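You operate a simulated robot arm through the tools that you are given. There is no shell and no other tool. Be economical: measure what you need, move in short steps, check, and stop when the job is done.

You are at the controls of a simulated two-armed robot. One attempt, no reset.

## Task
Carry the box of nuts to the plywood table in the red tray.
Fine: both hands on the tray, down in the table's middle; fold the yellow rail down first and up again after. Set down upright: box. Where these are worked on the way, their far stop is far enough and under half their travel is too little: yellow rail.
Where things are to end (x, y in the base frame): tray within 0.07 m of [0.62, 0].

It is judged by the outcome, as a careful person would: the job done as asked, and still so three seconds after it is handed in. It fails if anything else is knocked over, pushed out of place, dropped, spilled or broken. Flat cloth is picked up by pressing the open fingertips on it (5 to 10 N) and closing them slowly along it; thin cloth reads only 2 to 8 mm in the jaws.

## Robot
Two 7-joint arms with two-finger parallel grippers on one trunk, on a base that drives. Base frame: it is fixed to the floor where the robot stands at the start and does not move with it; the origin is under the middle of the robot, x ahead of it, y to its left, z up. Readings come in m, rad, newtons and seconds.
The left shoulder is at the start at [0.05, 0.165, 1.03], the right one opposite. With the tool pointing down near the work surface each hand reaches from about 0.24 to 0.7 m from the robot's upright axis, wherever it stands, measured 20 degrees to its own side. Places, roughly: box [-1, 1, 0.75]; red tray [-0.8, 1, 0.8]; top of the plywood table [0.7, 0, 0.8]; tray [-0.75, 1, 0.75]; yellow rail [0.4, 0, 0.8]. Payload 3.91 kg a hand.
The tool frame of a hand sits at the grasp point between the pads (the TCP): z along the fingers, y along the line on which they close. The tips reach 0.03 m beyond it. Largest opening 0.11 m; finger width 0.02, thickness 0.01; the body of the gripper, 0.048 by 0.112 m, starts 0.055 m behind the TCP.
Orientation is that of the tool frame in the base frame, as [roll, pitch, yaw] about the fixed x, y, z axes, in that order (R = Rz(yaw) Ry(pitch) Rx(roll)). With the fingers straight down and closing along the base's y, the tool's x points along the base's -x, its y along +y and its z along -z.

## Interface
- The arms move only by the tool nudge_tool. It takes "left_motion", "right_motion" or both (then of equal length, played together; a hand with none holds still); each is a list that holds one entry, the list of rows, each a list of 7 numbers: the shift along the base's x, y, z in mm, then the turn, a rotation vector about the base's x, y, z in rad, then the closure, from 0 (fully open) to 1 (shut). In form: [[[x, y, z, rx, ry, rz, jaw], ...]]. A call has 1 to 10 rows; each row shifts and turns the commanded pose from where the row before left it. A row lasts 0.2 s, in which the tool goes at most 0.05 m and 0.15 rad; a call with a longer step from one row to the next is refused whole, and so is a gripper value outside its range. Where a pose cannot be reached the arm comes as near as it can. A force on the tool above 90 N (or 10 N above the force at the start of the call, whichever is more), or a blocked arm, ends the call early, and 0.2 s more pass. Each finger travels about 0.045 m/s and halts on what it meets, pressing with about 25 N; the grip force reading is that of the motor and also rises with nothing between the fingers. The clock runs only during rows and for 0.2 s after the last one: add rows that do not move to give the fingers time. It gives the time, the measured TCP pose, the force on the tool (base axes), the opening and the grip force at its end, in the units of the frame above (readings bear some noise), with the torque about the TCP (base axes, N m) and any sound that the robot's microphone picked up.
- Cameras (640 x 400 px; columns grow to the right, rows downward): "scene" is now at [0.1201, -0.0015, 1.2109]; the picture's right is [-0.03, -1.00, 0.00], its down [-0.48, 0.01, -0.88] and it looks along [0.88, -0.02, -0.48] (base axes); focal length 259 px, centre (320, 200). "left" rides on the left gripper at [0.072, -0.017, -0.103] in its tool frame; the picture's right is [0.23, 0.97, 0.00], its down [-0.76, 0.18, -0.62] and it looks along [-0.61, 0.14, 0.78] (tool axes); focal length 222 px, centre (320, 200). "right" rides on the right gripper at [0.072, 0.017, -0.103] in its tool frame; the picture's right is [-0.23, 0.97, 0.00], its down [-0.76, -0.18, -0.62] and it looks along [-0.61, -0.14, 0.78] (tool axes); focal length 222 px, centre (320, 200). There is no depth. A picture from a camera that has moved, and an enlarged one, comes with that camera's place and axes in the base frame and with its lens.
- snapshot(camera): a new picture of that camera. It takes no simulated time.
- raise_lower(by): slides the trunk up (or, below 0, down) by that many m; the arms and the scene camera ride with it, the base frame stays. It gives what a move gives, with no picture.
- drive_base(legs): drives the robot by 1 to 6 legs, each [ahead, left, turn to the left] in m, m and rad, along the robot's own axes; the way and the turn of a leg run together, so that a leg with both is an arc; at most 1.5 m and 3.142 rad a leg. The arms and the cameras ride along, it lands a little off, and it stops where it bumps. It gives what a move gives.
- turn_head(pan, tilt): turns the head with the scene camera to pan (to the left, within 1.396 rad either way) and tilt (down, from -0.506 to 1.204), counted from straight ahead of the robot. It gives what a move gives.
- inspect(camera, box): a new picture of the part [left, top, right, bottom] of that camera's present view, enlarged. It takes no simulated time.
- finish_job(): hands the job in; it is judged then, once.

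Go step by step. Nothing tells you exact positions but the pictures and the camera data: compare them with the known pose of the tool, close in by small moves and look again before you grip or let go. The budget is 120 turns and 100 pictures, counting those below and the enlarged ones. Unless the task says otherwise, let go and move clear before handing in, and close with one line.

The tools are called after ">>>" as name(argument=value, ...) on one line, values as JSON. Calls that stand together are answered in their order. nudge_tool: Moves the arms, as the interface text tells. Its arguments: {"type":"object","properties":{"left_motion":{"type":"array","items":{"type":"array","items":{"type":"array","items":{"type":"number"}}}},"right_motion":{"type":"array","items":{"type":"array","items":{"type":"array","items":{"type":"number"}}}}},"required":[]} The other tools are called the same way: raise_lower (by) slides the trunk up or down; drive_base (legs) drives the base; turn_head (pan, tilt) turns the head that bears the scene camera; snapshot (camera) takes a picture; inspect (camera, box) takes an enlarged picture of a part of a camera's view; finish_job () hands the job in.

At the start:

```text
time: 0.0
left_ee_pos: [0.4524, 0.1645, 0.9892]
left_ee_rot: [3.141, 0.0, 3.141]
left_wrist_force: [0.9, -0.5, -1.1]
left_wrist_torque: [0.0, 0.03, -0.01]
left_gripper_width: 0.1099
left_grip_force: 0.1
right_ee_pos: [0.3815, -0.1666, 1.0862]
right_ee_rot: [-3.141, -0.001, -3.141]
right_wrist_force: [0.4, -0.3, -0.6]
right_wrist_torque: [-0.01, -0.04, 0.01]
right_gripper_width: 0.11
right_grip_force: 0.0
trunk travel left (down, up): [-0.25, 0.253]
robot x, y, heading: [0.0031, -0.0007, -0.002]
head pan, tilt: [-0.028, 0.497]
```

scene: 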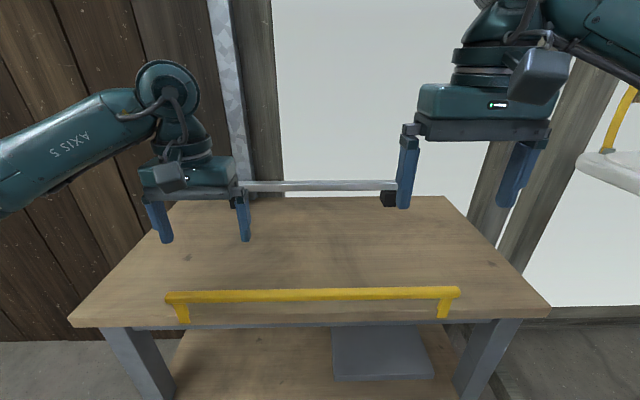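
right: 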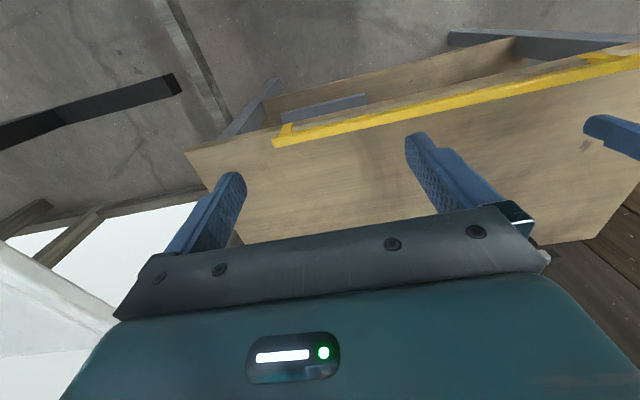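
left: 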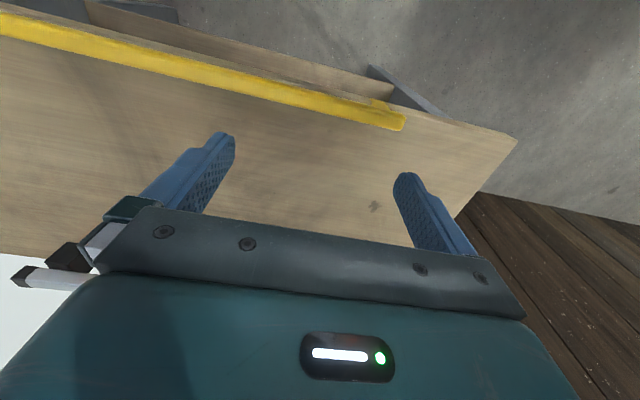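

I see the plywood table ahead with the yellow rail standing on its near edge. I'll look closer at the rail and its ends before working it.

>>> inspect(camera="scene", box=[140, 260, 320, 372])

>>> inspect(camera="scene", box=[320, 260, 500, 372])

>>> turn_head(pan=1.396, tilt=0.4)

>>> snapshot(camera="scene")

```text
3.56 times, centred on (230, 316) of scene
camera zoom: at [0.1201, -0.0015, 1.2109], right [-0.03, -1.0, 0.0], down [-0.48, 0.01, -0.88], along [0.88, -0.02, -0.48], focal length 920 px, centre (640, -212)
```

zoom: 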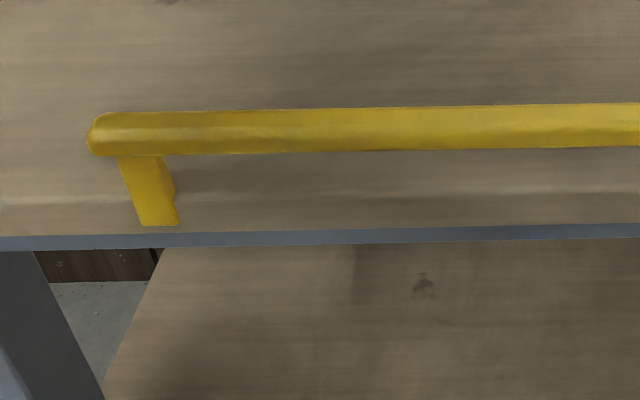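

```text
3.56 times, centred on (410, 316) of scene
camera zoom: at [0.1201, -0.0015, 1.2109], right [-0.03, -1.0, 0.0], down [-0.48, 0.01, -0.88], along [0.88, -0.02, -0.48], focal length 920 px, centre (0, -212)
```

zoom: 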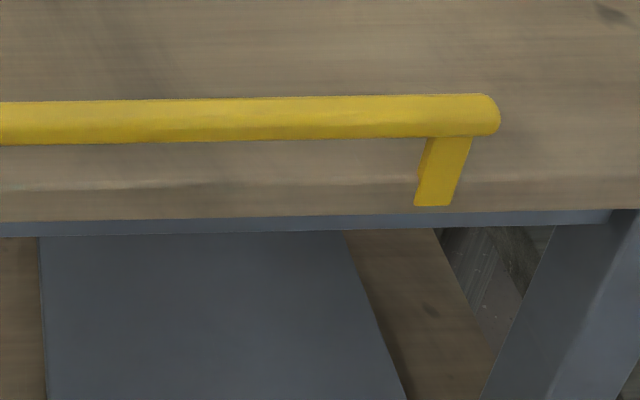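

```text
time: 1.6
left_ee_pos: [0.452, 0.1646, 0.9892]
left_ee_rot: [3.141, 0.0, 3.14]
left_wrist_force: [0.1, -0.1, 0.4]
left_wrist_torque: [-0.01, -0.02, -0.01]
left_gripper_width: 0.1099
left_grip_force: 0.0
right_ee_pos: [0.3813, -0.1668, 1.0858]
right_ee_rot: [-3.142, -0.001, 3.139]
right_wrist_force: [-0.9, -0.2, 0.3]
right_wrist_torque: [0.02, 0.01, -0.01]
right_gripper_width: 0.11
right_grip_force: 0.1
trunk travel left (down, up): [-0.25, 0.253]
robot x, y, heading: [0.0023, 0.0008, -0.002]
head pan, tilt: [1.396, 0.4]
```

```text
94 pictures are left
camera scene: at [0.0452, 0.0922, 1.2199], right [0.98, -0.17, 0.0], down [-0.07, -0.38, -0.92], along [0.16, 0.91, -0.39], focal length 259 px, centre (320, 200)
```

scene: 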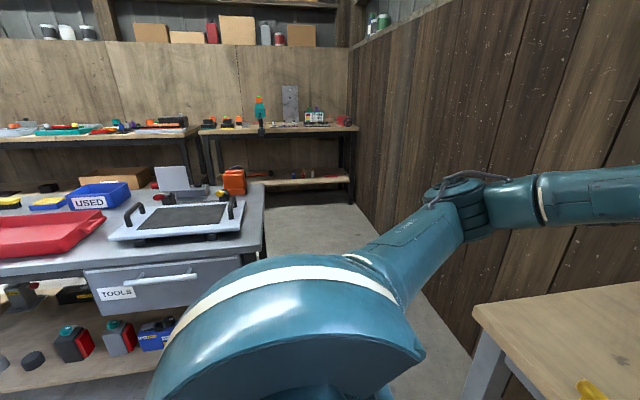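

The rail bar runs at about x 0.42, z 0.87, between y -0.23 and 0.25, on posts hinged at the table edge. There are two trays on the bench to the left. I'll turn the left gripper to close along x, ready to take the bar.

>>> nudge_tool(left_motion=[[[0, -8, 0, 0, 0, -0.145, 0], [0, -8, 0, 0, 0, -0.145, 0], [0, -8, 0, 0, 0, -0.145, 0], [0, -8, 0, 0, 0, -0.145, 0], [0, -8, 0, 0, 0, -0.145, 0], [0, -8, 0, 0, 0, -0.145, 0], [0, -8, 0, 0, 0, -0.145, 0], [0, -8, 0, 0, 0, -0.145, 0], [0, 0, 0, 0, 0, -0.145, 0], [0, 0, 0, 0, 0, -0.145, 0]]])

>>> turn_head(pan=0, tilt=0.7)

>>> snapshot(camera="scene")

>>> snapshot(camera="left")

```text
time: 3.8
left_ee_pos: [0.3583, 0.0644, 0.9841]
left_ee_rot: [3.14, 0.002, 1.692]
left_wrist_force: [0.2, -0.1, 0.0]
left_wrist_torque: [0.02, 0.01, 0.02]
left_gripper_width: 0.1098
left_grip_force: 0.0
left hand out of reach, approached as far as the arm can: row 8, 9, 10
right_ee_pos: [0.3818, -0.1664, 1.0862]
right_ee_rot: [-3.141, 0.0, 3.139]
right_wrist_force: [0.0, -1.1, -0.3]
right_wrist_torque: [-0.02, 0.04, 0.0]
right_gripper_width: 0.1099
right_grip_force: 0.0
trunk travel left (down, up): [-0.25, 0.253]
robot x, y, heading: [-0.0019, -0.0023, -0.001]
head pan, tilt: [1.396, 0.4]
```

```text
time: 5.3
left_ee_pos: [0.3585, 0.064, 0.984]
left_ee_rot: [3.14, -0.001, 1.695]
left_wrist_force: [-1.5, -0.3, 0.4]
left_wrist_torque: [0.0, 0.01, 0.0]
left_gripper_width: 0.1101
left_grip_force: 0.1
right_ee_pos: [0.3821, -0.1674, 1.085]
right_ee_rot: [-3.141, 0.0, 3.14]
right_wrist_force: [-0.1, 0.1, -0.6]
right_wrist_torque: [0.0, -0.02, -0.04]
right_gripper_width: 0.11
right_grip_force: 0.0
trunk travel left (down, up): [-0.25, 0.253]
robot x, y, heading: [-0.0006, 0.0001, -0.001]
head pan, tilt: [0.0, 0.7]
```

```text
93 pictures are left
camera scene: at [0.114, 0.0011, 1.1931], right [0.0, -1.0, 0.0], down [-0.64, 0.0, -0.77], along [0.77, 0.0, -0.64], focal length 259 px, centre (320, 200)
```

scene: 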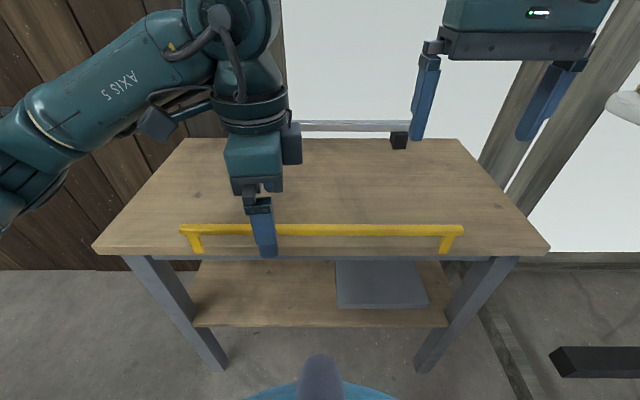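

```text
92 pictures are left
camera left: at [0.3337, 0.1336, 1.0879], right [0.94, 0.35, 0.0], down [0.27, -0.73, 0.62], along [0.22, -0.58, -0.78], focal length 222 px, centre (320, 200)
```

left: 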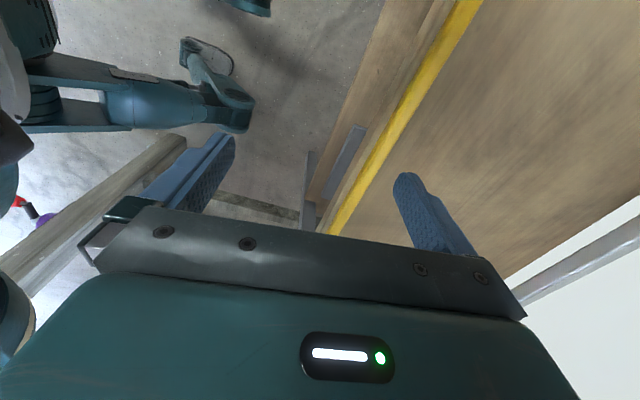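

The bar is at about x 0.432, z 0.862; the hinge looks to be at the table edge right below. The hand fell short in x, so I'll finish the turn, lower, and see whether x comes in reach.

>>> nudge_tool(left_motion=[[[0, 0, -10, 0, 0, -0.06, 0.3], [0, 10, -10, 0, 0, -0.06, 0.3], [0, 15, -10, 0, 0, 0, 0.3], [0, 15, 0, 0, 0, 0, 0.3], [0, 15, 0, 0, 0, 0, 0.3], [0, 0, 0, 0, 0, 0, 0.3]]])

```text
time: 6.7
left_ee_pos: [0.3102, 0.1009, 0.9552]
left_ee_rot: [3.139, 0.001, 1.573]
left_wrist_force: [-0.2, 0.5, 0.6]
left_wrist_torque: [0.03, 0.01, -0.01]
left_gripper_width: 0.0771
left_grip_force: 0.1
left hand out of reach, approached as far as the arm can: row 1, 2, 3, 4, 5
right_ee_pos: [0.3822, -0.1665, 1.0852]
right_ee_rot: [3.141, 0.001, 3.139]
right_wrist_force: [-0.6, 0.1, 0.6]
right_wrist_torque: [0.02, -0.04, -0.03]
right_gripper_width: 0.1099
right_grip_force: 0.1
trunk travel left (down, up): [-0.25, 0.253]
robot x, y, heading: [-0.0018, -0.0004, -0.002]
head pan, tilt: [0.0, 0.7]
```

Turning this way hits a wrist limit. I'll turn the hand the other way round instead.

>>> nudge_tool(left_motion=[[[0, 0, 5, 0, 0, 0.149, 0], [0, 0, 5, 0, 0, 0.149, 0], [0, 0, 0, 0, 0, 0.149, 0], [0, 0, 0, 0, 0, 0.149, 0], [0, 0, 0, 0, 0, 0.149, 0], [0, 0, 0, 0, 0, 0.149, 0], [0, 0, 0, 0, 0, 0.149, 0], [0, 0, 0, 0, 0, 0.149, 0], [0, 0, 0, 0, 0, 0.149, 0], [0, 0, 0, 0, 0, 0.149, 0]]])

>>> nudge_tool(left_motion=[[[0, 0, 0, 0, 0, 0.149, 0], [0, 0, 0, 0, 0, 0.149, 0], [0, 0, 0, 0, 0, 0.149, 0], [0, 0, 0, 0, 0, 0.149, 0], [0, 0, 0, 0, 0, 0.149, 0], [0, 0, 0, 0, 0, 0.149, 0], [0, 0, 0, 0, 0, 0.149, 0], [0, 0, 0, 0, 0, 0.149, 0], [0, 0, 0, 0, 0, 0.149, 0], [0, 0, 0, 0, 0, 0.149, 0]]])

```text
time: 8.9
left_ee_pos: [0.3098, 0.1003, 0.9658]
left_ee_rot: [-3.14, 0.001, 3.062]
left_wrist_force: [0.1, 0.5, 0.2]
left_wrist_torque: [-0.01, -0.02, 0.05]
left_gripper_width: 0.1102
left_grip_force: 0.1
right_ee_pos: [0.3818, -0.1667, 1.0862]
right_ee_rot: [3.141, 0.0, 3.14]
right_wrist_force: [0.7, -0.1, 0.3]
right_wrist_torque: [0.01, 0.01, 0.06]
right_gripper_width: 0.11
right_grip_force: 0.1
trunk travel left (down, up): [-0.25, 0.253]
robot x, y, heading: [-0.0014, 0.0017, -0.001]
head pan, tilt: [0.0, 0.7]
```

```text
time: 11.1
left_ee_pos: [0.3108, 0.1009, 0.9648]
left_ee_rot: [-3.141, 0.001, -1.728]
left_wrist_force: [-0.1, 0.1, 0.1]
left_wrist_torque: [-0.02, 0.0, -0.01]
left_gripper_width: 0.11
left_grip_force: 0.0
right_ee_pos: [0.3817, -0.1669, 1.0862]
right_ee_rot: [3.142, 0.002, 3.141]
right_wrist_force: [0.5, -0.4, 0.8]
right_wrist_torque: [-0.01, 0.01, -0.01]
right_gripper_width: 0.1101
right_grip_force: 0.0
trunk travel left (down, up): [-0.25, 0.253]
robot x, y, heading: [-0.0004, 0.0001, 0.003]
head pan, tilt: [0.0, 0.7]
```

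That way works with no limit. Now finish the yaw, go over the bar at x 0.432, and check.

>>> nudge_tool(left_motion=[[[40, 0, 0, 0, 0, 0.08, 0], [40, 0, 0, 0, 0, 0.078, 0], [41, 0, 0, 0, 0, 0, 0.2], [0, 0, -20, 0, 0, 0, 0.3], [0, 0, -20, 0, 0, 0, 0.3], [0, 0, 0, 0, 0, 0, 0.3]]])

>>> snapshot(camera="left")

>>> inspect(camera="scene", box=[160, 150, 320, 250])

```text
time: 12.5
left_ee_pos: [0.4328, 0.0999, 0.9243]
left_ee_rot: [-3.141, 0.0, -1.573]
left_wrist_force: [-0.9, 0.0, -0.3]
left_wrist_torque: [0.0, -0.01, -0.01]
left_gripper_width: 0.0768
left_grip_force: 0.0
right_ee_pos: [0.3814, -0.1663, 1.0849]
right_ee_rot: [3.139, 0.0, 3.14]
right_wrist_force: [0.4, 0.2, -0.2]
right_wrist_torque: [0.02, -0.02, 0.01]
right_gripper_width: 0.1102
right_grip_force: 0.0
trunk travel left (down, up): [-0.25, 0.253]
robot x, y, heading: [-0.0011, -0.0002, 0.001]
head pan, tilt: [0.0, 0.7]
```

```text
91 pictures are left
camera left: at [0.4492, 0.0257, 1.0289], right [-0.97, -0.23, 0.0], down [-0.18, 0.76, 0.62], along [-0.14, 0.61, -0.78], focal length 222 px, centre (320, 200)
```

left: 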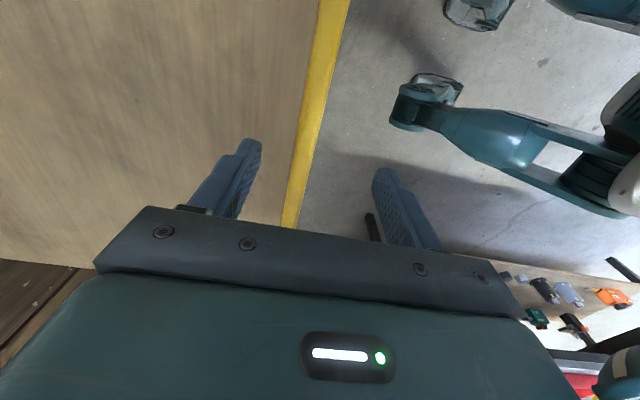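

```text
4.00 times, centred on (240, 200) of scene
camera zoom: at [0.1141, 0.001, 1.1931], right [0.0, -1.0, 0.0], down [-0.64, 0.0, -0.76], along [0.76, 0.0, -0.64], focal length 1035 px, centre (640, 200)
```

zoom: 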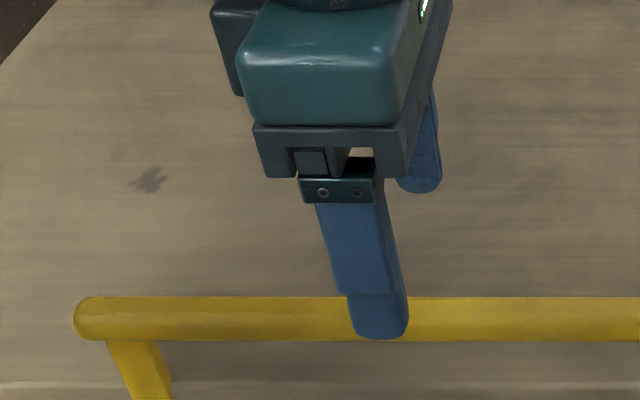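

The bar is between the fingers, slightly beyond centre. I'll lower onto it and close.

>>> nudge_tool(left_motion=[[[5, 0, -20, 0, 0, 0, 0.3], [0, 0, -20, 0, 0, 0, 0.3], [0, 0, -20, 0, 0, 0, 0.3], [0, 0, 0, 0, 0, 0, 1.0], [0, 0, 0, 0, 0, 0, 1.0], [0, 0, 0, 0, 0, 0, 1.0], [0, 0, 0, 0, 0, 0, 1.0]]])

>>> inspect(camera="scene", box=[160, 150, 320, 250])

```text
time: 14.1
left_ee_pos: [0.4365, 0.0999, 0.8675]
left_ee_rot: [-3.138, -0.002, -1.572]
left_wrist_force: [6.9, 0.5, 4.1]
left_wrist_torque: [0.04, -0.6, -0.52]
left_gripper_width: 0.0187
left_grip_force: 31.6
right_ee_pos: [0.3824, -0.1674, 1.0863]
right_ee_rot: [-3.141, -0.001, 3.14]
right_wrist_force: [0.4, 1.2, -0.2]
right_wrist_torque: [0.02, 0.03, -0.03]
right_gripper_width: 0.11
right_grip_force: 0.0
trunk travel left (down, up): [-0.25, 0.253]
robot x, y, heading: [0.0016, 0.0002, 0.005]
head pan, tilt: [0.0, 0.7]
```

```text
4.00 times, centred on (240, 200) of scene
camera zoom: at [0.1144, 0.001, 1.1931], right [0.0, -1.0, 0.0], down [-0.64, 0.0, -0.76], along [0.76, 0.0, -0.64], focal length 1035 px, centre (640, 200)
```

zoom: 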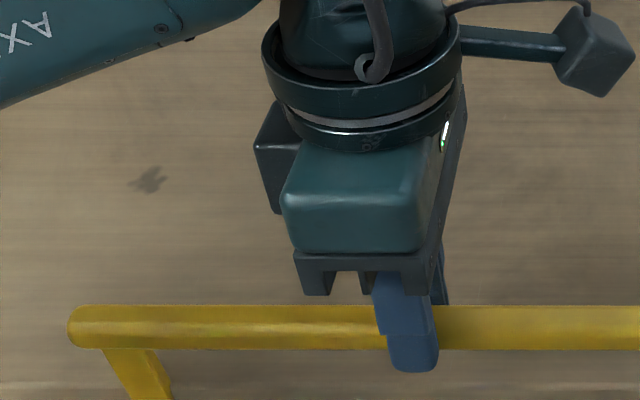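

The bar is held (18.7 mm). I'll try a small arc toward the robot and feel whether the hinge gives.

>>> nudge_tool(left_motion=[[[-9, 0, -1, 0, -0.1, 0, 1], [-9, 0, -2, 0, -0.1, 0, 1], [-9, 0, -3, 0, -0.1, 0, 1], [0, 0, 0, 0, 0, 0, 1]]])

>>> snapshot(camera="scene")

```text
time: 15.1
left_ee_pos: [0.4088, 0.1004, 0.8619]
left_ee_rot: [-2.834, 0.0, -1.573]
left_wrist_force: [10.8, -1.2, 21.7]
left_wrist_torque: [0.35, -1.32, -0.87]
left_gripper_width: 0.0196
left_grip_force: 44.4
right_ee_pos: [0.3817, -0.1669, 1.086]
right_ee_rot: [3.14, 0.0, 3.141]
right_wrist_force: [-0.5, -0.1, -0.1]
right_wrist_torque: [0.03, 0.03, 0.02]
right_gripper_width: 0.1097
right_grip_force: 0.1
trunk travel left (down, up): [-0.25, 0.253]
robot x, y, heading: [-0.0019, -0.0011, 0.0]
head pan, tilt: [0.0, 0.7]
```

```text
88 pictures are left
camera scene: at [0.1133, 0.0005, 1.1933], right [0.0, -1.0, 0.0], down [-0.64, 0.0, -0.77], along [0.77, 0.0, -0.64], focal length 259 px, centre (320, 200)
```

scene: 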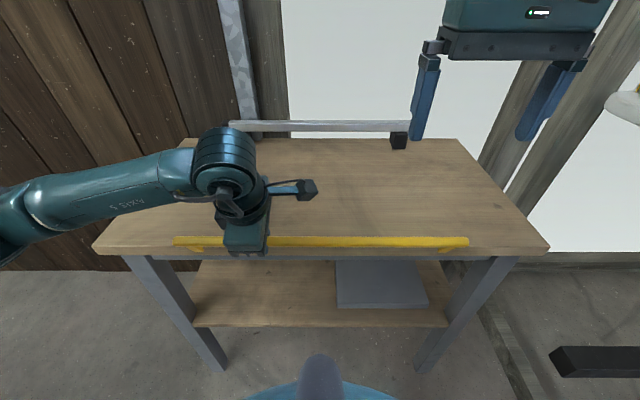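

The rail swings toward the robot. I'll carry on along the arc.

>>> nudge_tool(left_motion=[[[-9, 0, -3, 0, -0.14, 0, 1], [-8, 0, -5, 0, -0.14, 0, 1], [-8, 0, -7, 0, -0.14, 0, 1], [-6, 0, -8, 0, -0.14, 0, 1], [0, 0, 0, 0, 0, 0, 1]]])

>>> snapshot(camera="scene")

```text
time: 16.3
left_ee_pos: [0.376, 0.0994, 0.8396]
left_ee_rot: [-2.27, -0.003, -1.572]
left_wrist_force: [-18.6, 4.4, 38.2]
left_wrist_torque: [0.64, -1.17, -0.65]
left_gripper_width: 0.0182
left_grip_force: 45.0
right_ee_pos: [0.3786, -0.1672, 1.088]
right_ee_rot: [3.141, 0.004, 3.141]
right_wrist_force: [0.3, 0.6, 0.5]
right_wrist_torque: [-0.02, 0.0, 0.0]
right_gripper_width: 0.1102
right_grip_force: 0.1
trunk travel left (down, up): [-0.25, 0.253]
robot x, y, heading: [-0.0013, 0.0001, 0.004]
head pan, tilt: [0.0, 0.7]
```

```text
87 pictures are left
camera scene: at [0.11, 0.0008, 1.1938], right [0.0, -1.0, 0.0], down [-0.64, 0.0, -0.77], along [0.77, 0.0, -0.64], focal length 259 px, centre (320, 200)
```

scene: 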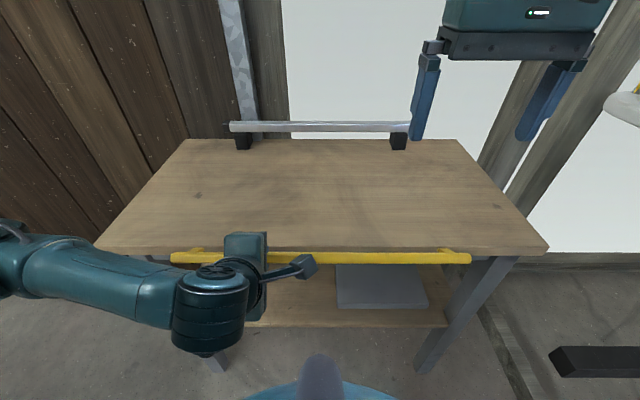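

About 60 degrees folded. I'll go on down along the arc, easing toward the robot.

>>> nudge_tool(left_motion=[[[-7, 0, -8, 0, -0.14, 0, 1], [-4, 0, -9, 0, -0.14, 0, 1], [-2, 0, -9, 0, -0.14, 0, 1], [-1, 0, -9, 0, -0.14, 0, 1], [0, 0, 0, 0, 0, 0, 1]]])

>>> snapshot(camera="scene")

```text
time: 17.2
left_ee_pos: [0.3647, 0.097, 0.8097]
left_ee_rot: [-1.819, 0.008, -1.57]
left_wrist_force: [-31.0, 10.9, 22.5]
left_wrist_torque: [-1.02, -0.75, -0.26]
left_gripper_width: 0.0177
left_grip_force: 45.0
left hand out of reach, approached as far as the arm can: row 4
right_ee_pos: [0.379, -0.1657, 1.0873]
right_ee_rot: [-3.141, 0.003, 3.141]
right_wrist_force: [-0.1, -0.3, -0.4]
right_wrist_torque: [0.03, 0.02, 0.02]
right_gripper_width: 0.11
right_grip_force: 0.1
trunk travel left (down, up): [-0.25, 0.253]
robot x, y, heading: [-0.0004, -0.0022, 0.001]
head pan, tilt: [0.0, 0.7]
stopped in row 4 (left hand): the force on the tool passed its limit at 123 N (the readings are from after the stop); the commanded pose is now the measured one
```

```text
86 pictures are left
camera scene: at [0.1097, 0.0016, 1.1933], right [0.0, -1.0, 0.0], down [-0.64, 0.0, -0.77], along [0.77, 0.0, -0.64], focal length 259 px, centre (320, 200)
```

scene: 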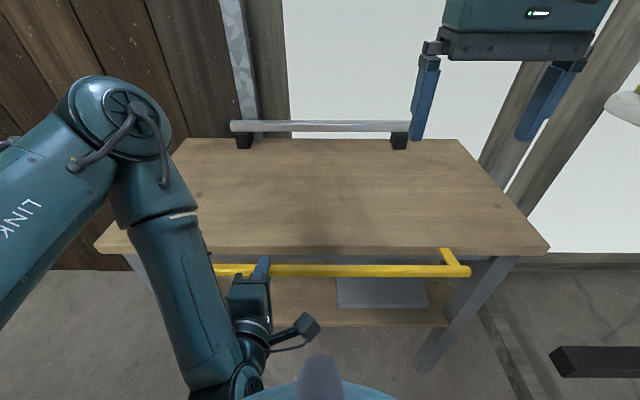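

The rail is at about 85 degrees; the arm reached its limit there. I'll open the jaw and see where the rail rests.

>>> nudge_tool(left_motion=[[[0, 0, 0, 0, 0, 0, 0.5], [0, 0, 0, 0, 0, 0, 0.5], [0, 0, 0, 0, 0, 0, 0.5], [0, 0, 0, 0, 0, 0, 0.5], [0, 0, 0, 0, 0, 0, 0.5]]])

>>> snapshot(camera="scene")

>>> snapshot(camera="left")

```text
time: 18.4
left_ee_pos: [0.369, 0.0975, 0.8079]
left_ee_rot: [-1.826, 0.01, -1.572]
left_wrist_force: [0.7, -0.9, -0.2]
left_wrist_torque: [-0.02, 0.01, 0.0]
left_gripper_width: 0.0548
left_grip_force: 0.1
right_ee_pos: [0.3811, -0.166, 1.0872]
right_ee_rot: [3.141, -0.001, 3.141]
right_wrist_force: [0.4, 0.3, -0.9]
right_wrist_torque: [-0.02, -0.01, -0.03]
right_gripper_width: 0.1104
right_grip_force: 0.1
trunk travel left (down, up): [-0.25, 0.253]
robot x, y, heading: [0.0008, 0.0, -0.0]
head pan, tilt: [0.0, 0.7]
```

```text
85 pictures are left
camera scene: at [0.1134, 0.0012, 1.193], right [0.0, -1.0, 0.0], down [-0.64, 0.0, -0.76], along [0.76, 0.0, -0.64], focal length 259 px, centre (320, 200)
```

scene: 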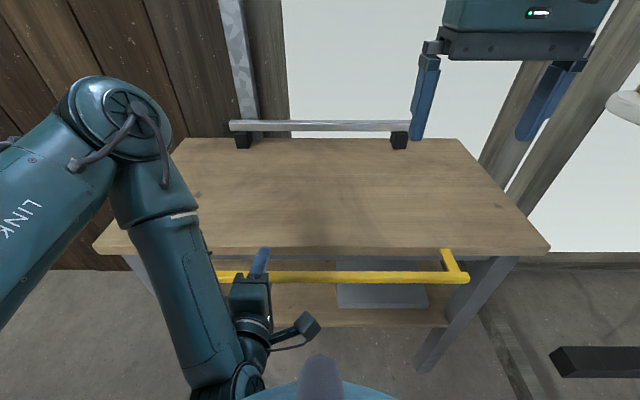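

```text
84 pictures are left
camera left: at [0.2735, 0.0234, 0.8498], right [-0.24, -0.22, -0.94], down [-0.65, 0.76, -0.01], along [0.72, 0.61, -0.33], focal length 222 px, centre (320, 200)
```

left: 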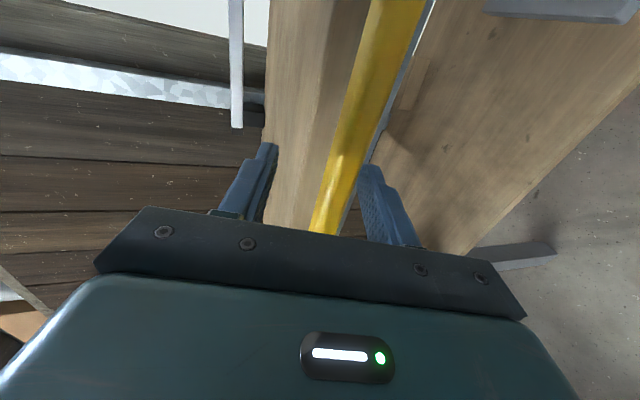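

>>> nudge_tool(left_motion=[[[0, 0, 0, 0, 0, 0, 0], [0, 0, 0, 0, 0, 0, 0], [0, 0, 0, 0, 0, 0, 0], [-15, 0, 2, 0, 0, 0, 0], [-15, 0, 2, 0, 0, 0, 0], [-15, 0, 2, 0, 0, 0, 0], [-10, 0, 2, 0, 0, 0, 0]]])

>>> snapshot(camera="scene")

>>> snapshot(camera="left")

```text
time: 20.0
left_ee_pos: [0.3508, 0.0891, 0.8185]
left_ee_rot: [-1.826, 0.011, -1.571]
left_wrist_force: [0.2, 1.1, 0.1]
left_wrist_torque: [-0.03, 0.0, -0.04]
left_gripper_width: 0.1099
left_grip_force: 0.1
left hand out of reach, approached as far as the arm can: row 4, 5, 6, 7
right_ee_pos: [0.3813, -0.1667, 1.0853]
right_ee_rot: [3.141, 0.002, 3.141]
right_wrist_force: [0.4, -0.5, -0.2]
right_wrist_torque: [0.01, 0.02, -0.01]
right_gripper_width: 0.1102
right_grip_force: 0.0
trunk travel left (down, up): [-0.25, 0.253]
robot x, y, heading: [0.0021, -0.0013, 0.0]
head pan, tilt: [0.0, 0.7]
```

```text
83 pictures are left
camera scene: at [0.1133, 0.0011, 1.1931], right [0.0, -1.0, 0.0], down [-0.64, 0.0, -0.77], along [0.77, 0.0, -0.64], focal length 259 px, centre (320, 200)
```

scene: 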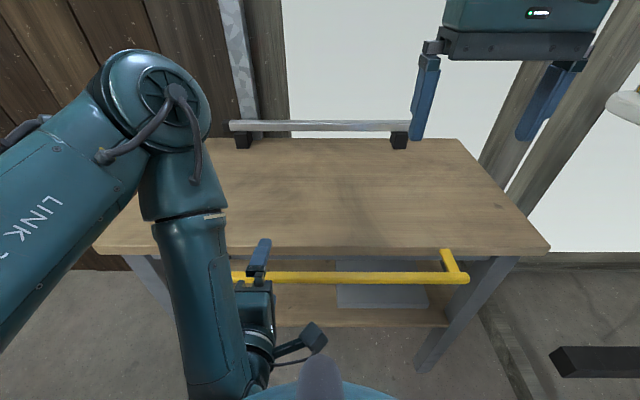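

```text
82 pictures are left
camera left: at [0.2545, 0.0149, 0.8606], right [-0.25, -0.22, -0.94], down [-0.65, 0.76, -0.01], along [0.72, 0.61, -0.33], focal length 222 px, centre (320, 200)
```

left: 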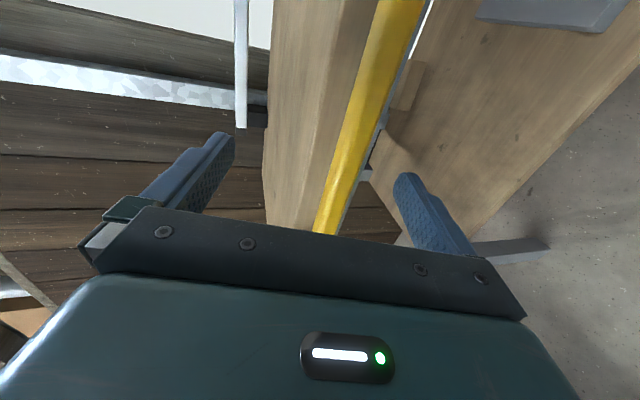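

The rail stays by itself at about 90 degrees. I'll back the base off to free the hand, then press on the bar from above to find its stop.

>>> drive_base(legs=[[-0.15, 0, 0]])

>>> nudge_tool(left_motion=[[[0, 10, 45, 0, 0, 0, 0], [0, 10, 45, 0, 0.1, 0, 0], [0, 10, 40, 0, 0.14, 0, 0.3], [0, 10, 20, 0, 0.14, 0, 0.6], [0, 10, 0, 0, 0.14, 0, 1], [0, 0, 0, 0, 0.14, 0, 1], [0, 0, 0, 0, 0.14, 0, 1], [0, 0, 0, 0, 0.14, 0, 1], [0, 0, 0, 0, 0.14, 0, 1], [0, 0, 0, 0, 0.14, 0, 1]]])

>>> snapshot(camera="scene")

```text
time: 21.4
left_ee_pos: [0.2018, 0.0891, 0.8182]
left_ee_rot: [-1.828, 0.01, -1.567]
left_wrist_force: [0.2, -0.5, -1.0]
left_wrist_torque: [0.02, 0.0, 0.02]
left_gripper_width: 0.1098
left_grip_force: 0.1
right_ee_pos: [0.2341, -0.1664, 1.0856]
right_ee_rot: [3.141, -0.002, -3.139]
right_wrist_force: [0.1, 0.0, 0.6]
right_wrist_torque: [-0.03, -0.02, 0.01]
right_gripper_width: 0.1099
right_grip_force: 0.2
trunk travel left (down, up): [-0.25, 0.253]
robot x, y, heading: [-0.1493, -0.0016, 0.007]
head pan, tilt: [0.0, 0.7]
```

```text
time: 23.6
left_ee_pos: [0.2384, 0.1013, 0.9502]
left_ee_rot: [-3.051, 0.005, -1.582]
left_wrist_force: [0.0, -0.2, -0.5]
left_wrist_torque: [0.01, 0.01, 0.03]
left_gripper_width: 0.0003
left_grip_force: 25.6
left hand out of reach, approached as far as the arm can: row 1, 2, 3
right_ee_pos: [0.2345, -0.1654, 1.0858]
right_ee_rot: [-3.14, -0.001, -3.14]
right_wrist_force: [0.0, -0.4, -0.1]
right_wrist_torque: [-0.01, -0.03, 0.01]
right_gripper_width: 0.11
right_grip_force: 0.0
trunk travel left (down, up): [-0.25, 0.253]
robot x, y, heading: [-0.1479, -0.0019, 0.001]
head pan, tilt: [0.0, 0.7]
```

```text
81 pictures are left
camera scene: at [-0.0341, 0.0011, 1.193], right [0.0, -1.0, 0.0], down [-0.64, 0.0, -0.76], along [0.76, 0.0, -0.64], focal length 259 px, centre (320, 200)
```

scene: 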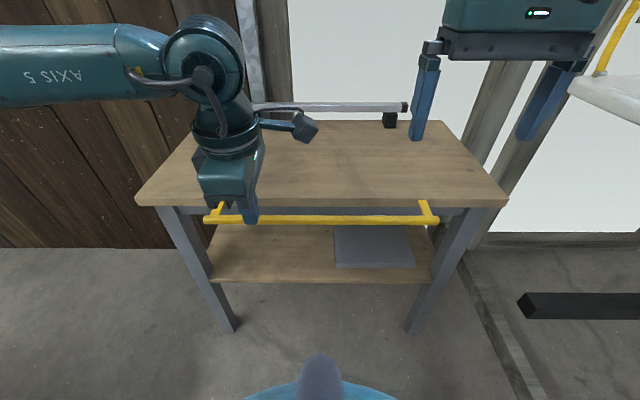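

The bar hangs level at z about 0.80, x 0.366. I'll press it from above with closed tips and see if it goes further.

>>> nudge_tool(left_motion=[[[43, 0, 0, 0, 0.09, 0, 1], [43, 0, 0, 0, 0, 0, 1], [42, 0, -10, 0, 0, 0, 1], [0, 0, -30, 0, 0, 0, 1], [0, 0, -30, 0, 0, 0, 1], [0, 0, -20, 0, 0, 0, 1], [0, 0, -10, 0, 0, 0, 1], [0, 0, 0, 0, 0, 0, 1]]])

>>> snapshot(camera="scene")

```text
time: 25.4
left_ee_pos: [0.3671, 0.1014, 0.8486]
left_ee_rot: [-3.139, 0.005, -1.58]
left_wrist_force: [-0.3, 0.0, 0.4]
left_wrist_torque: [0.0, 0.02, 0.01]
left_gripper_width: 0.0004
left_grip_force: 25.7
right_ee_pos: [0.2342, -0.1659, 1.0861]
right_ee_rot: [3.139, -0.001, -3.14]
right_wrist_force: [0.3, -0.1, -0.3]
right_wrist_torque: [0.06, 0.02, -0.03]
right_gripper_width: 0.11
right_grip_force: 0.0
trunk travel left (down, up): [-0.25, 0.253]
robot x, y, heading: [-0.1485, -0.0024, 0.005]
head pan, tilt: [0.0, 0.7]
```

```text
80 pictures are left
camera scene: at [-0.0342, 0.001, 1.1931], right [0.0, -1.0, 0.0], down [-0.64, 0.0, -0.76], along [0.76, 0.0, -0.64], focal length 259 px, centre (320, 200)
```

scene: 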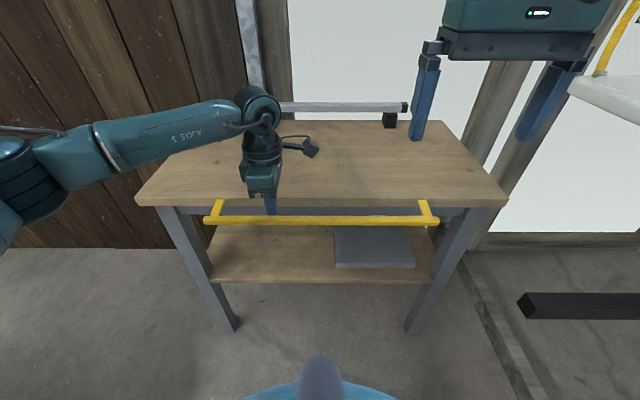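

>>> nudge_tool(left_motion=[[[0, 0, -8, 0, 0, 0, 1], [0, 0, -8, 0, 0, 0, 1], [0, 0, -8, 0, 0, 0, 1], [0, 0, -8, 0, 0, 0, 1], [0, 0, -6, 0, 0, 0, 1], [0, 0, -6, 0, 0, 0, 1]]])

>>> snapshot(camera="scene")

```text
time: 26.8
left_ee_pos: [0.3677, 0.101, 0.8063]
left_ee_rot: [-3.136, 0.007, -1.58]
left_wrist_force: [-0.2, -1.0, 1.6]
left_wrist_torque: [-0.01, -0.02, -0.04]
left_gripper_width: 0.0003
left_grip_force: 25.1
right_ee_pos: [0.2333, -0.1656, 1.0854]
right_ee_rot: [3.141, -0.001, -3.14]
right_wrist_force: [0.3, 0.5, 0.7]
right_wrist_torque: [0.01, -0.03, 0.04]
right_gripper_width: 0.1099
right_grip_force: 0.0
trunk travel left (down, up): [-0.25, 0.253]
robot x, y, heading: [-0.1508, -0.0018, 0.011]
head pan, tilt: [0.0, 0.7]
```

```text
79 pictures are left
camera scene: at [-0.0342, 0.001, 1.1931], right [0.0, -1.0, 0.0], down [-0.64, 0.0, -0.77], along [0.77, 0.0, -0.64], focal length 259 px, centre (320, 200)
```

scene: 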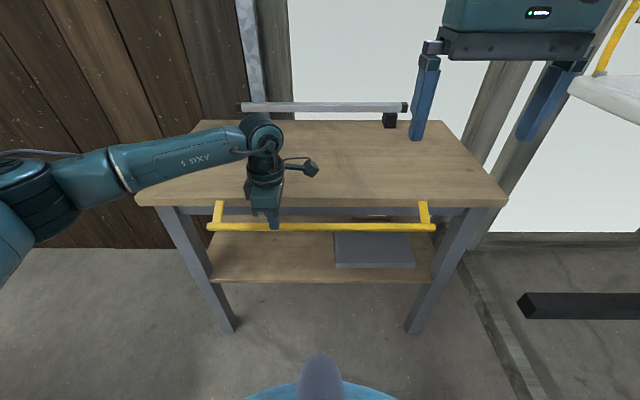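

It folds further with little force. I'll keep pressing it down.

>>> nudge_tool(left_motion=[[[1, 0, -8, 0, 0, 0, 1], [2, 0, -8, 0, 0, 0, 1], [3, 0, -8, 0, 0, 0, 1], [4, 0, -6, 0, 0, 0, 1], [5, 0, -5, 0, 0, 0, 1], [0, 0, 0, 0, 0, 0, 1]]])

>>> snapshot(camera="scene")

```text
time: 28.2
left_ee_pos: [0.3793, 0.1002, 0.7733]
left_ee_rot: [-3.137, 0.005, -1.582]
left_wrist_force: [-24.4, 5.8, 20.9]
left_wrist_torque: [0.21, 0.48, 0.08]
left_gripper_width: 0.0
left_grip_force: 25.1
right_ee_pos: [0.2315, -0.1652, 1.0888]
right_ee_rot: [-3.141, 0.004, -3.14]
right_wrist_force: [-0.3, -0.3, -0.2]
right_wrist_torque: [0.0, 0.02, 0.02]
right_gripper_width: 0.11
right_grip_force: 0.1
trunk travel left (down, up): [-0.25, 0.253]
robot x, y, heading: [-0.1463, 0.002, 0.004]
head pan, tilt: [0.0, 0.7]
```

```text
78 pictures are left
camera scene: at [-0.0377, 0.0013, 1.1937], right [0.0, -1.0, 0.0], down [-0.64, 0.0, -0.77], along [0.77, 0.0, -0.64], focal length 259 px, centre (320, 200)
```

scene: 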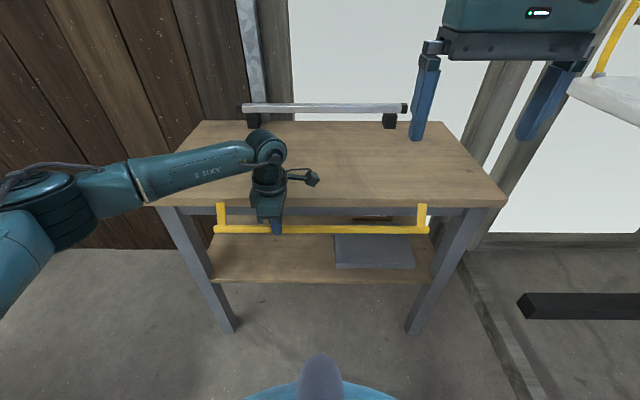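

The force rose and the rail sits at about 150 degrees, so it is at its stop, well out of the way. I'll lift the hand clear and turn the robot to the bench.

>>> nudge_tool(left_motion=[[[-10, 0, 10, 0, 0, 0, 1], [-20, 0, 20, 0, 0, 0, 1], [-20, 0, 45, 0, 0, 0, 0.5], [-20, 10, 45, 0, 0, -0.14, 0], [-10, 10, 45, 0, 0, -0.14, 0], [0, 10, 45, 0, 0, -0.14, 0], [0, 10, 45, 0, 0, -0.14, 0], [0, 10, 0, 0, 0, -0.14, 0], [0, 0, 0, 0, 0, -0.14, 0], [0, 0, 0, 0, 0, -0.14, 0]]])

>>> drive_base(legs=[[0, 0, 1.57], [0, 0.55, 0]])

>>> turn_head(pan=0, tilt=0.6)

>>> snapshot(camera="scene")

```text
refused: row 4 steps farther than a row can; nothing moved
```

```text
time: 37.4
left_ee_pos: [-0.7983, 0.5379, 0.7699]
left_ee_rot: [-3.137, 0.005, -0.021]
left_wrist_force: [0.7, 0.7, -0.3]
left_wrist_torque: [0.02, 0.01, -0.03]
left_gripper_width: 0.0001
left_grip_force: 25.1
right_ee_pos: [-0.5319, 0.3839, 1.0865]
right_ee_rot: [-3.142, -0.001, -1.585]
right_wrist_force: [-0.3, -0.5, -0.7]
right_wrist_torque: [0.02, -0.04, 0.0]
right_gripper_width: 0.1101
right_grip_force: 0.0
trunk travel left (down, up): [-0.25, 0.253]
robot x, y, heading: [-0.7059, 0.0016, 1.563]
head pan, tilt: [0.0, 0.7]
```

```text
time: 38.0
left_ee_pos: [-0.7982, 0.5367, 0.7709]
left_ee_rot: [-3.139, 0.006, -0.021]
left_wrist_force: [1.2, -0.5, 0.3]
left_wrist_torque: [-0.01, 0.03, 0.01]
left_gripper_width: 0.0
left_grip_force: 25.2
right_ee_pos: [-0.5334, 0.3836, 1.0848]
right_ee_rot: [3.141, -0.002, -1.584]
right_wrist_force: [-0.8, 0.7, -0.4]
right_wrist_torque: [-0.02, 0.0, 0.01]
right_gripper_width: 0.1101
right_grip_force: 0.0
trunk travel left (down, up): [-0.25, 0.253]
robot x, y, heading: [-0.7051, 0.0024, 1.561]
head pan, tilt: [0.0, 0.6]
```

```text
77 pictures are left
camera scene: at [-0.7032, 0.1222, 1.2016], right [1.0, -0.01, 0.0], down [-0.01, -0.57, -0.82], along [0.01, 0.82, -0.57], focal length 259 px, centre (320, 200)
```

scene: 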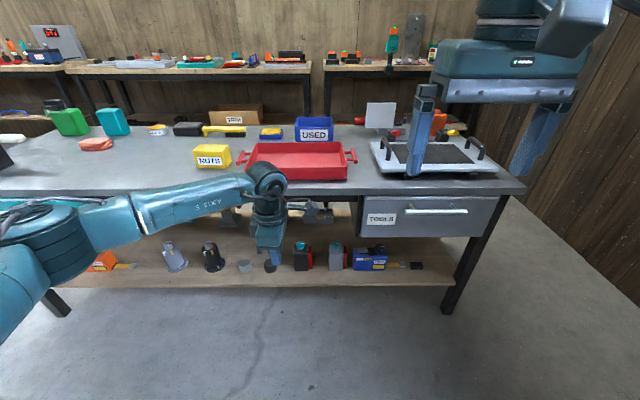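

The rail move-off was refused, but the drive went cleanly. I see the red tray with a handle on each side, and the yellow NUTS box left of it. I'll raise the left hand and open it.

>>> nudge_tool(left_motion=[[[0, 0, 45, 0, 0, -0.14, 0.5], [0, 0, 45, 0, 0, -0.14, 0], [0, 0, 45, 0, 0, -0.14, 0], [0, 0, 45, 0, 0, -0.14, 0], [0, 0, 45, 0, 0, -0.14, 0], [0, 0, 25, 0, 0, -0.14, 0], [0, 0, 0, 0, 0, -0.14, 0], [0, 0, 0, 0, 0, -0.14, 0], [0, 0, 0, 0, 0, -0.14, 0], [0, 0, 0, 0, 0, -0.14, 0]]])

>>> inspect(camera="scene", box=[170, 100, 410, 250])

```text
time: 40.2
left_ee_pos: [-0.7998, 0.5376, 1.0208]
left_ee_rot: [-3.137, 0.005, -1.426]
left_wrist_force: [0.0, -0.5, -0.2]
left_wrist_torque: [-0.01, -0.03, -0.02]
left_gripper_width: 0.1101
left_grip_force: 0.1
right_ee_pos: [-0.5331, 0.3843, 1.0858]
right_ee_rot: [3.142, -0.002, -1.584]
right_wrist_force: [-0.4, -0.3, 0.3]
right_wrist_torque: [-0.01, 0.0, -0.03]
right_gripper_width: 0.11
right_grip_force: 0.1
trunk travel left (down, up): [-0.25, 0.253]
robot x, y, heading: [-0.7052, 0.0057, 1.563]
head pan, tilt: [0.0, 0.6]
```

```text
2.67 times, centred on (290, 175) of scene
camera zoom: at [-0.7032, 0.1222, 1.2017], right [1.0, -0.01, 0.0], down [-0.01, -0.56, -0.83], along [0.01, 0.83, -0.56], focal length 690 px, centre (400, 267)
```

zoom: 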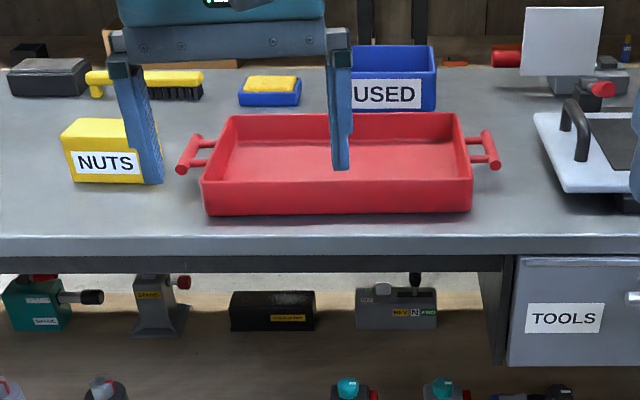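

Estimates: tray centre (-0.775, 1.03), handle bars near x -0.98 and -0.57; NUTS box near (-1.1, 1.04). I'll drive closer and take a look.

>>> drive_base(legs=[[0, 0.095, 0], [0.42, 0, 0.005]])

>>> turn_head(pan=0.2, tilt=0.75)

>>> snapshot(camera="scene")

>>> snapshot(camera="left")

```text
time: 43.9
left_ee_pos: [-0.8995, 0.955, 1.0216]
left_ee_rot: [-3.138, 0.006, -1.411]
left_wrist_force: [0.5, 1.2, 0.2]
left_wrist_torque: [-0.01, 0.02, -0.03]
left_gripper_width: 0.11
left_grip_force: 0.1
right_ee_pos: [-0.6322, 0.8034, 1.0865]
right_ee_rot: [-3.141, -0.001, -1.572]
right_wrist_force: [-0.6, -0.4, -0.1]
right_wrist_torque: [-0.03, 0.01, 0.0]
right_gripper_width: 0.1099
right_grip_force: 0.1
trunk travel left (down, up): [-0.25, 0.253]
robot x, y, heading: [-0.7982, 0.4218, 1.571]
head pan, tilt: [0.0, 0.6]
```

```text
time: 44.7
left_ee_pos: [-0.8991, 0.954, 1.0211]
left_ee_rot: [-3.138, 0.008, -1.412]
left_wrist_force: [0.2, 0.1, -0.8]
left_wrist_torque: [0.03, -0.03, 0.03]
left_gripper_width: 0.1102
left_grip_force: 0.1
right_ee_pos: [-0.6322, 0.8041, 1.0858]
right_ee_rot: [3.141, 0.0, -1.572]
right_wrist_force: [0.2, -1.1, 0.5]
right_wrist_torque: [0.02, 0.0, 0.02]
right_gripper_width: 0.11
right_grip_force: 0.0
trunk travel left (down, up): [-0.25, 0.253]
robot x, y, heading: [-0.7931, 0.4212, 1.57]
head pan, tilt: [0.201, 0.75]
```

```text
75 pictures are left
camera scene: at [-0.8157, 0.5331, 1.1888], right [0.98, 0.2, 0.0], down [0.14, -0.67, -0.73], along [-0.15, 0.72, -0.68], focal length 259 px, centre (320, 200)
```

scene: 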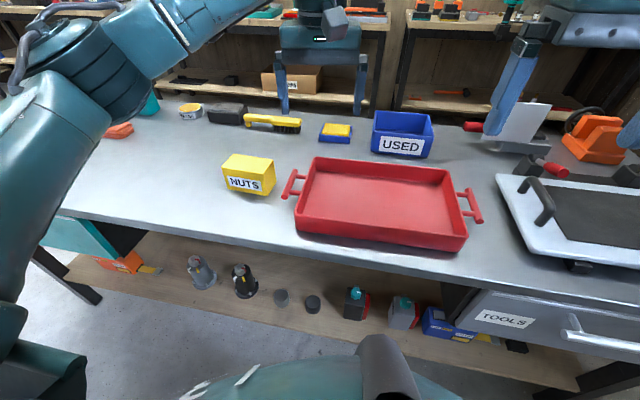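

```text
74 pictures are left
camera left: at [-0.8716, 0.8836, 1.1243], right [-0.93, -0.38, -0.01], down [-0.3, 0.72, 0.63], along [-0.23, 0.58, -0.78], focal length 222 px, centre (320, 200)
```

left: 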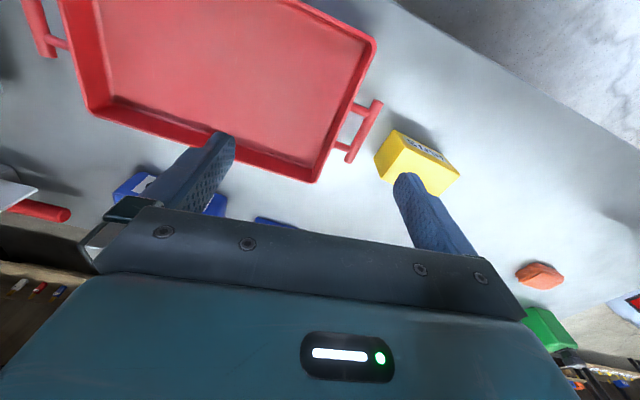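

>>> inspect(camera="scene", box=[200, 130, 296, 190])

>>> inspect(camera="left", box=[330, 90, 490, 190])

```text
6.67 times, centred on (248, 160) of scene
camera zoom: at [-0.8157, 0.5331, 1.1888], right [0.98, 0.2, 0.0], down [0.14, -0.67, -0.73], along [-0.15, 0.72, -0.68], focal length 1725 px, centre (800, 467)
```

zoom: 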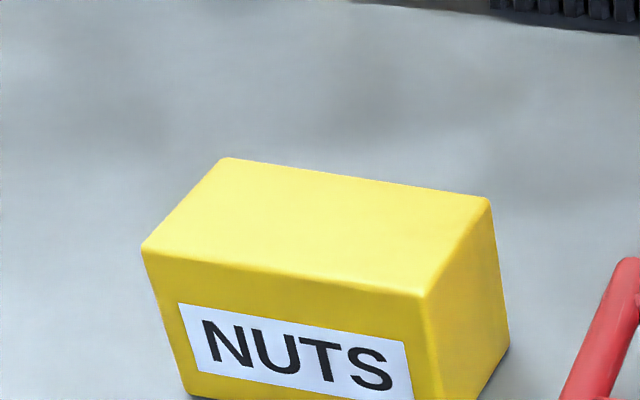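

```text
4.00 times, centred on (410, 140) of left
camera zoom: at [-0.8716, 0.8836, 1.1243], right [-0.93, -0.38, -0.01], down [-0.3, 0.72, 0.63], along [-0.23, 0.58, -0.78], focal length 888 px, centre (-40, 440)
```

zoom: 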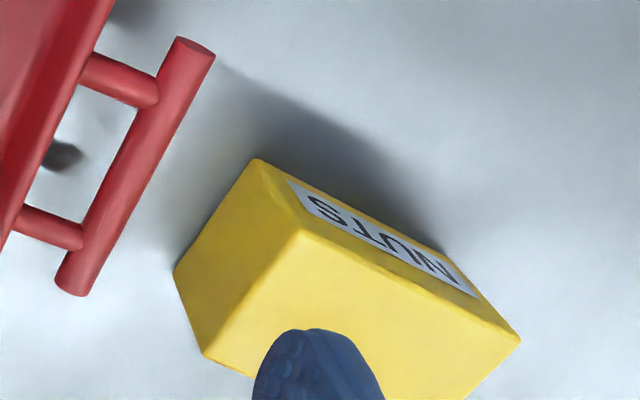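

Box top: x -1.155 to -1.045, y 0.987 to 1.049, z about 0.82 on the bench at 0.75. I'll take it across its 62 mm depth with the left hand: turn the hand and go above it.

>>> nudge_tool(left_motion=[[[-20, 6, 0, 0, 0, 0.141, 0], [-20, 6, 0, 0, 0, 0.141, 0], [-20, 6, 0, 0, 0, 0.141, 0], [-20, 6, 0, 0, 0, 0.141, 0], [-20, 6, 0, 0, 0, 0.141, 0], [-20, 7, 0, 0, 0, 0.141, 0], [-20, 7, -10, 0, 0, 0.141, 0], [-20, 7, -20, 0, 0, 0.141, 0], [-20, 7, -20, 0, 0, 0.141, 0], [-20, 6, -20, 0, 0, 0.141, 0]]])

>>> snapshot(camera="left")

>>> snapshot(camera="scene")

```text
time: 46.9
left_ee_pos: [-1.1002, 1.0196, 0.9502]
left_ee_rot: [-3.139, 0.008, -0.001]
left_wrist_force: [-0.4, -1.1, 0.1]
left_wrist_torque: [-0.04, 0.0, 0.01]
left_gripper_width: 0.1101
left_grip_force: 0.0
right_ee_pos: [-0.6326, 0.8032, 1.0859]
right_ee_rot: [-3.14, 0.0, -1.573]
right_wrist_force: [0.3, -1.2, -0.4]
right_wrist_torque: [-0.03, 0.0, 0.01]
right_gripper_width: 0.1098
right_grip_force: 0.1
trunk travel left (down, up): [-0.25, 0.253]
robot x, y, heading: [-0.7972, 0.4197, 1.569]
head pan, tilt: [0.201, 0.75]
```

```text
71 pictures are left
camera left: at [-1.0268, 1.0342, 1.0537], right [0.23, -0.97, -0.01], down [-0.76, -0.18, 0.63], along [-0.61, -0.14, -0.78], focal length 222 px, centre (320, 200)
```

left: 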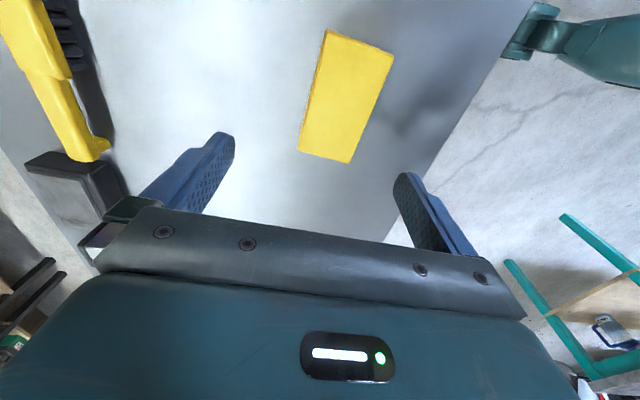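

```text
70 pictures are left
camera scene: at [-0.816, 0.5332, 1.1888], right [0.98, 0.2, 0.0], down [0.14, -0.67, -0.73], along [-0.15, 0.72, -0.68], focal length 259 px, centre (320, 200)
```

scene: 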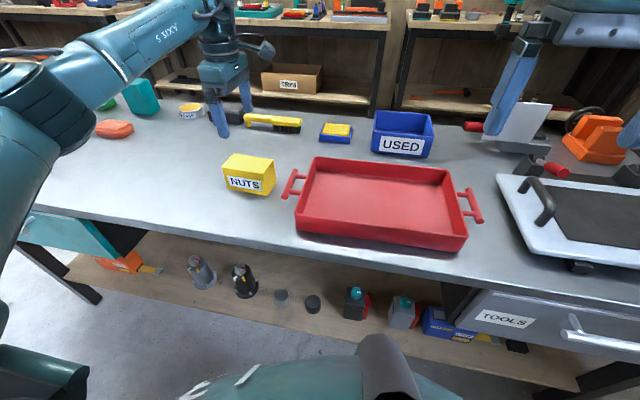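

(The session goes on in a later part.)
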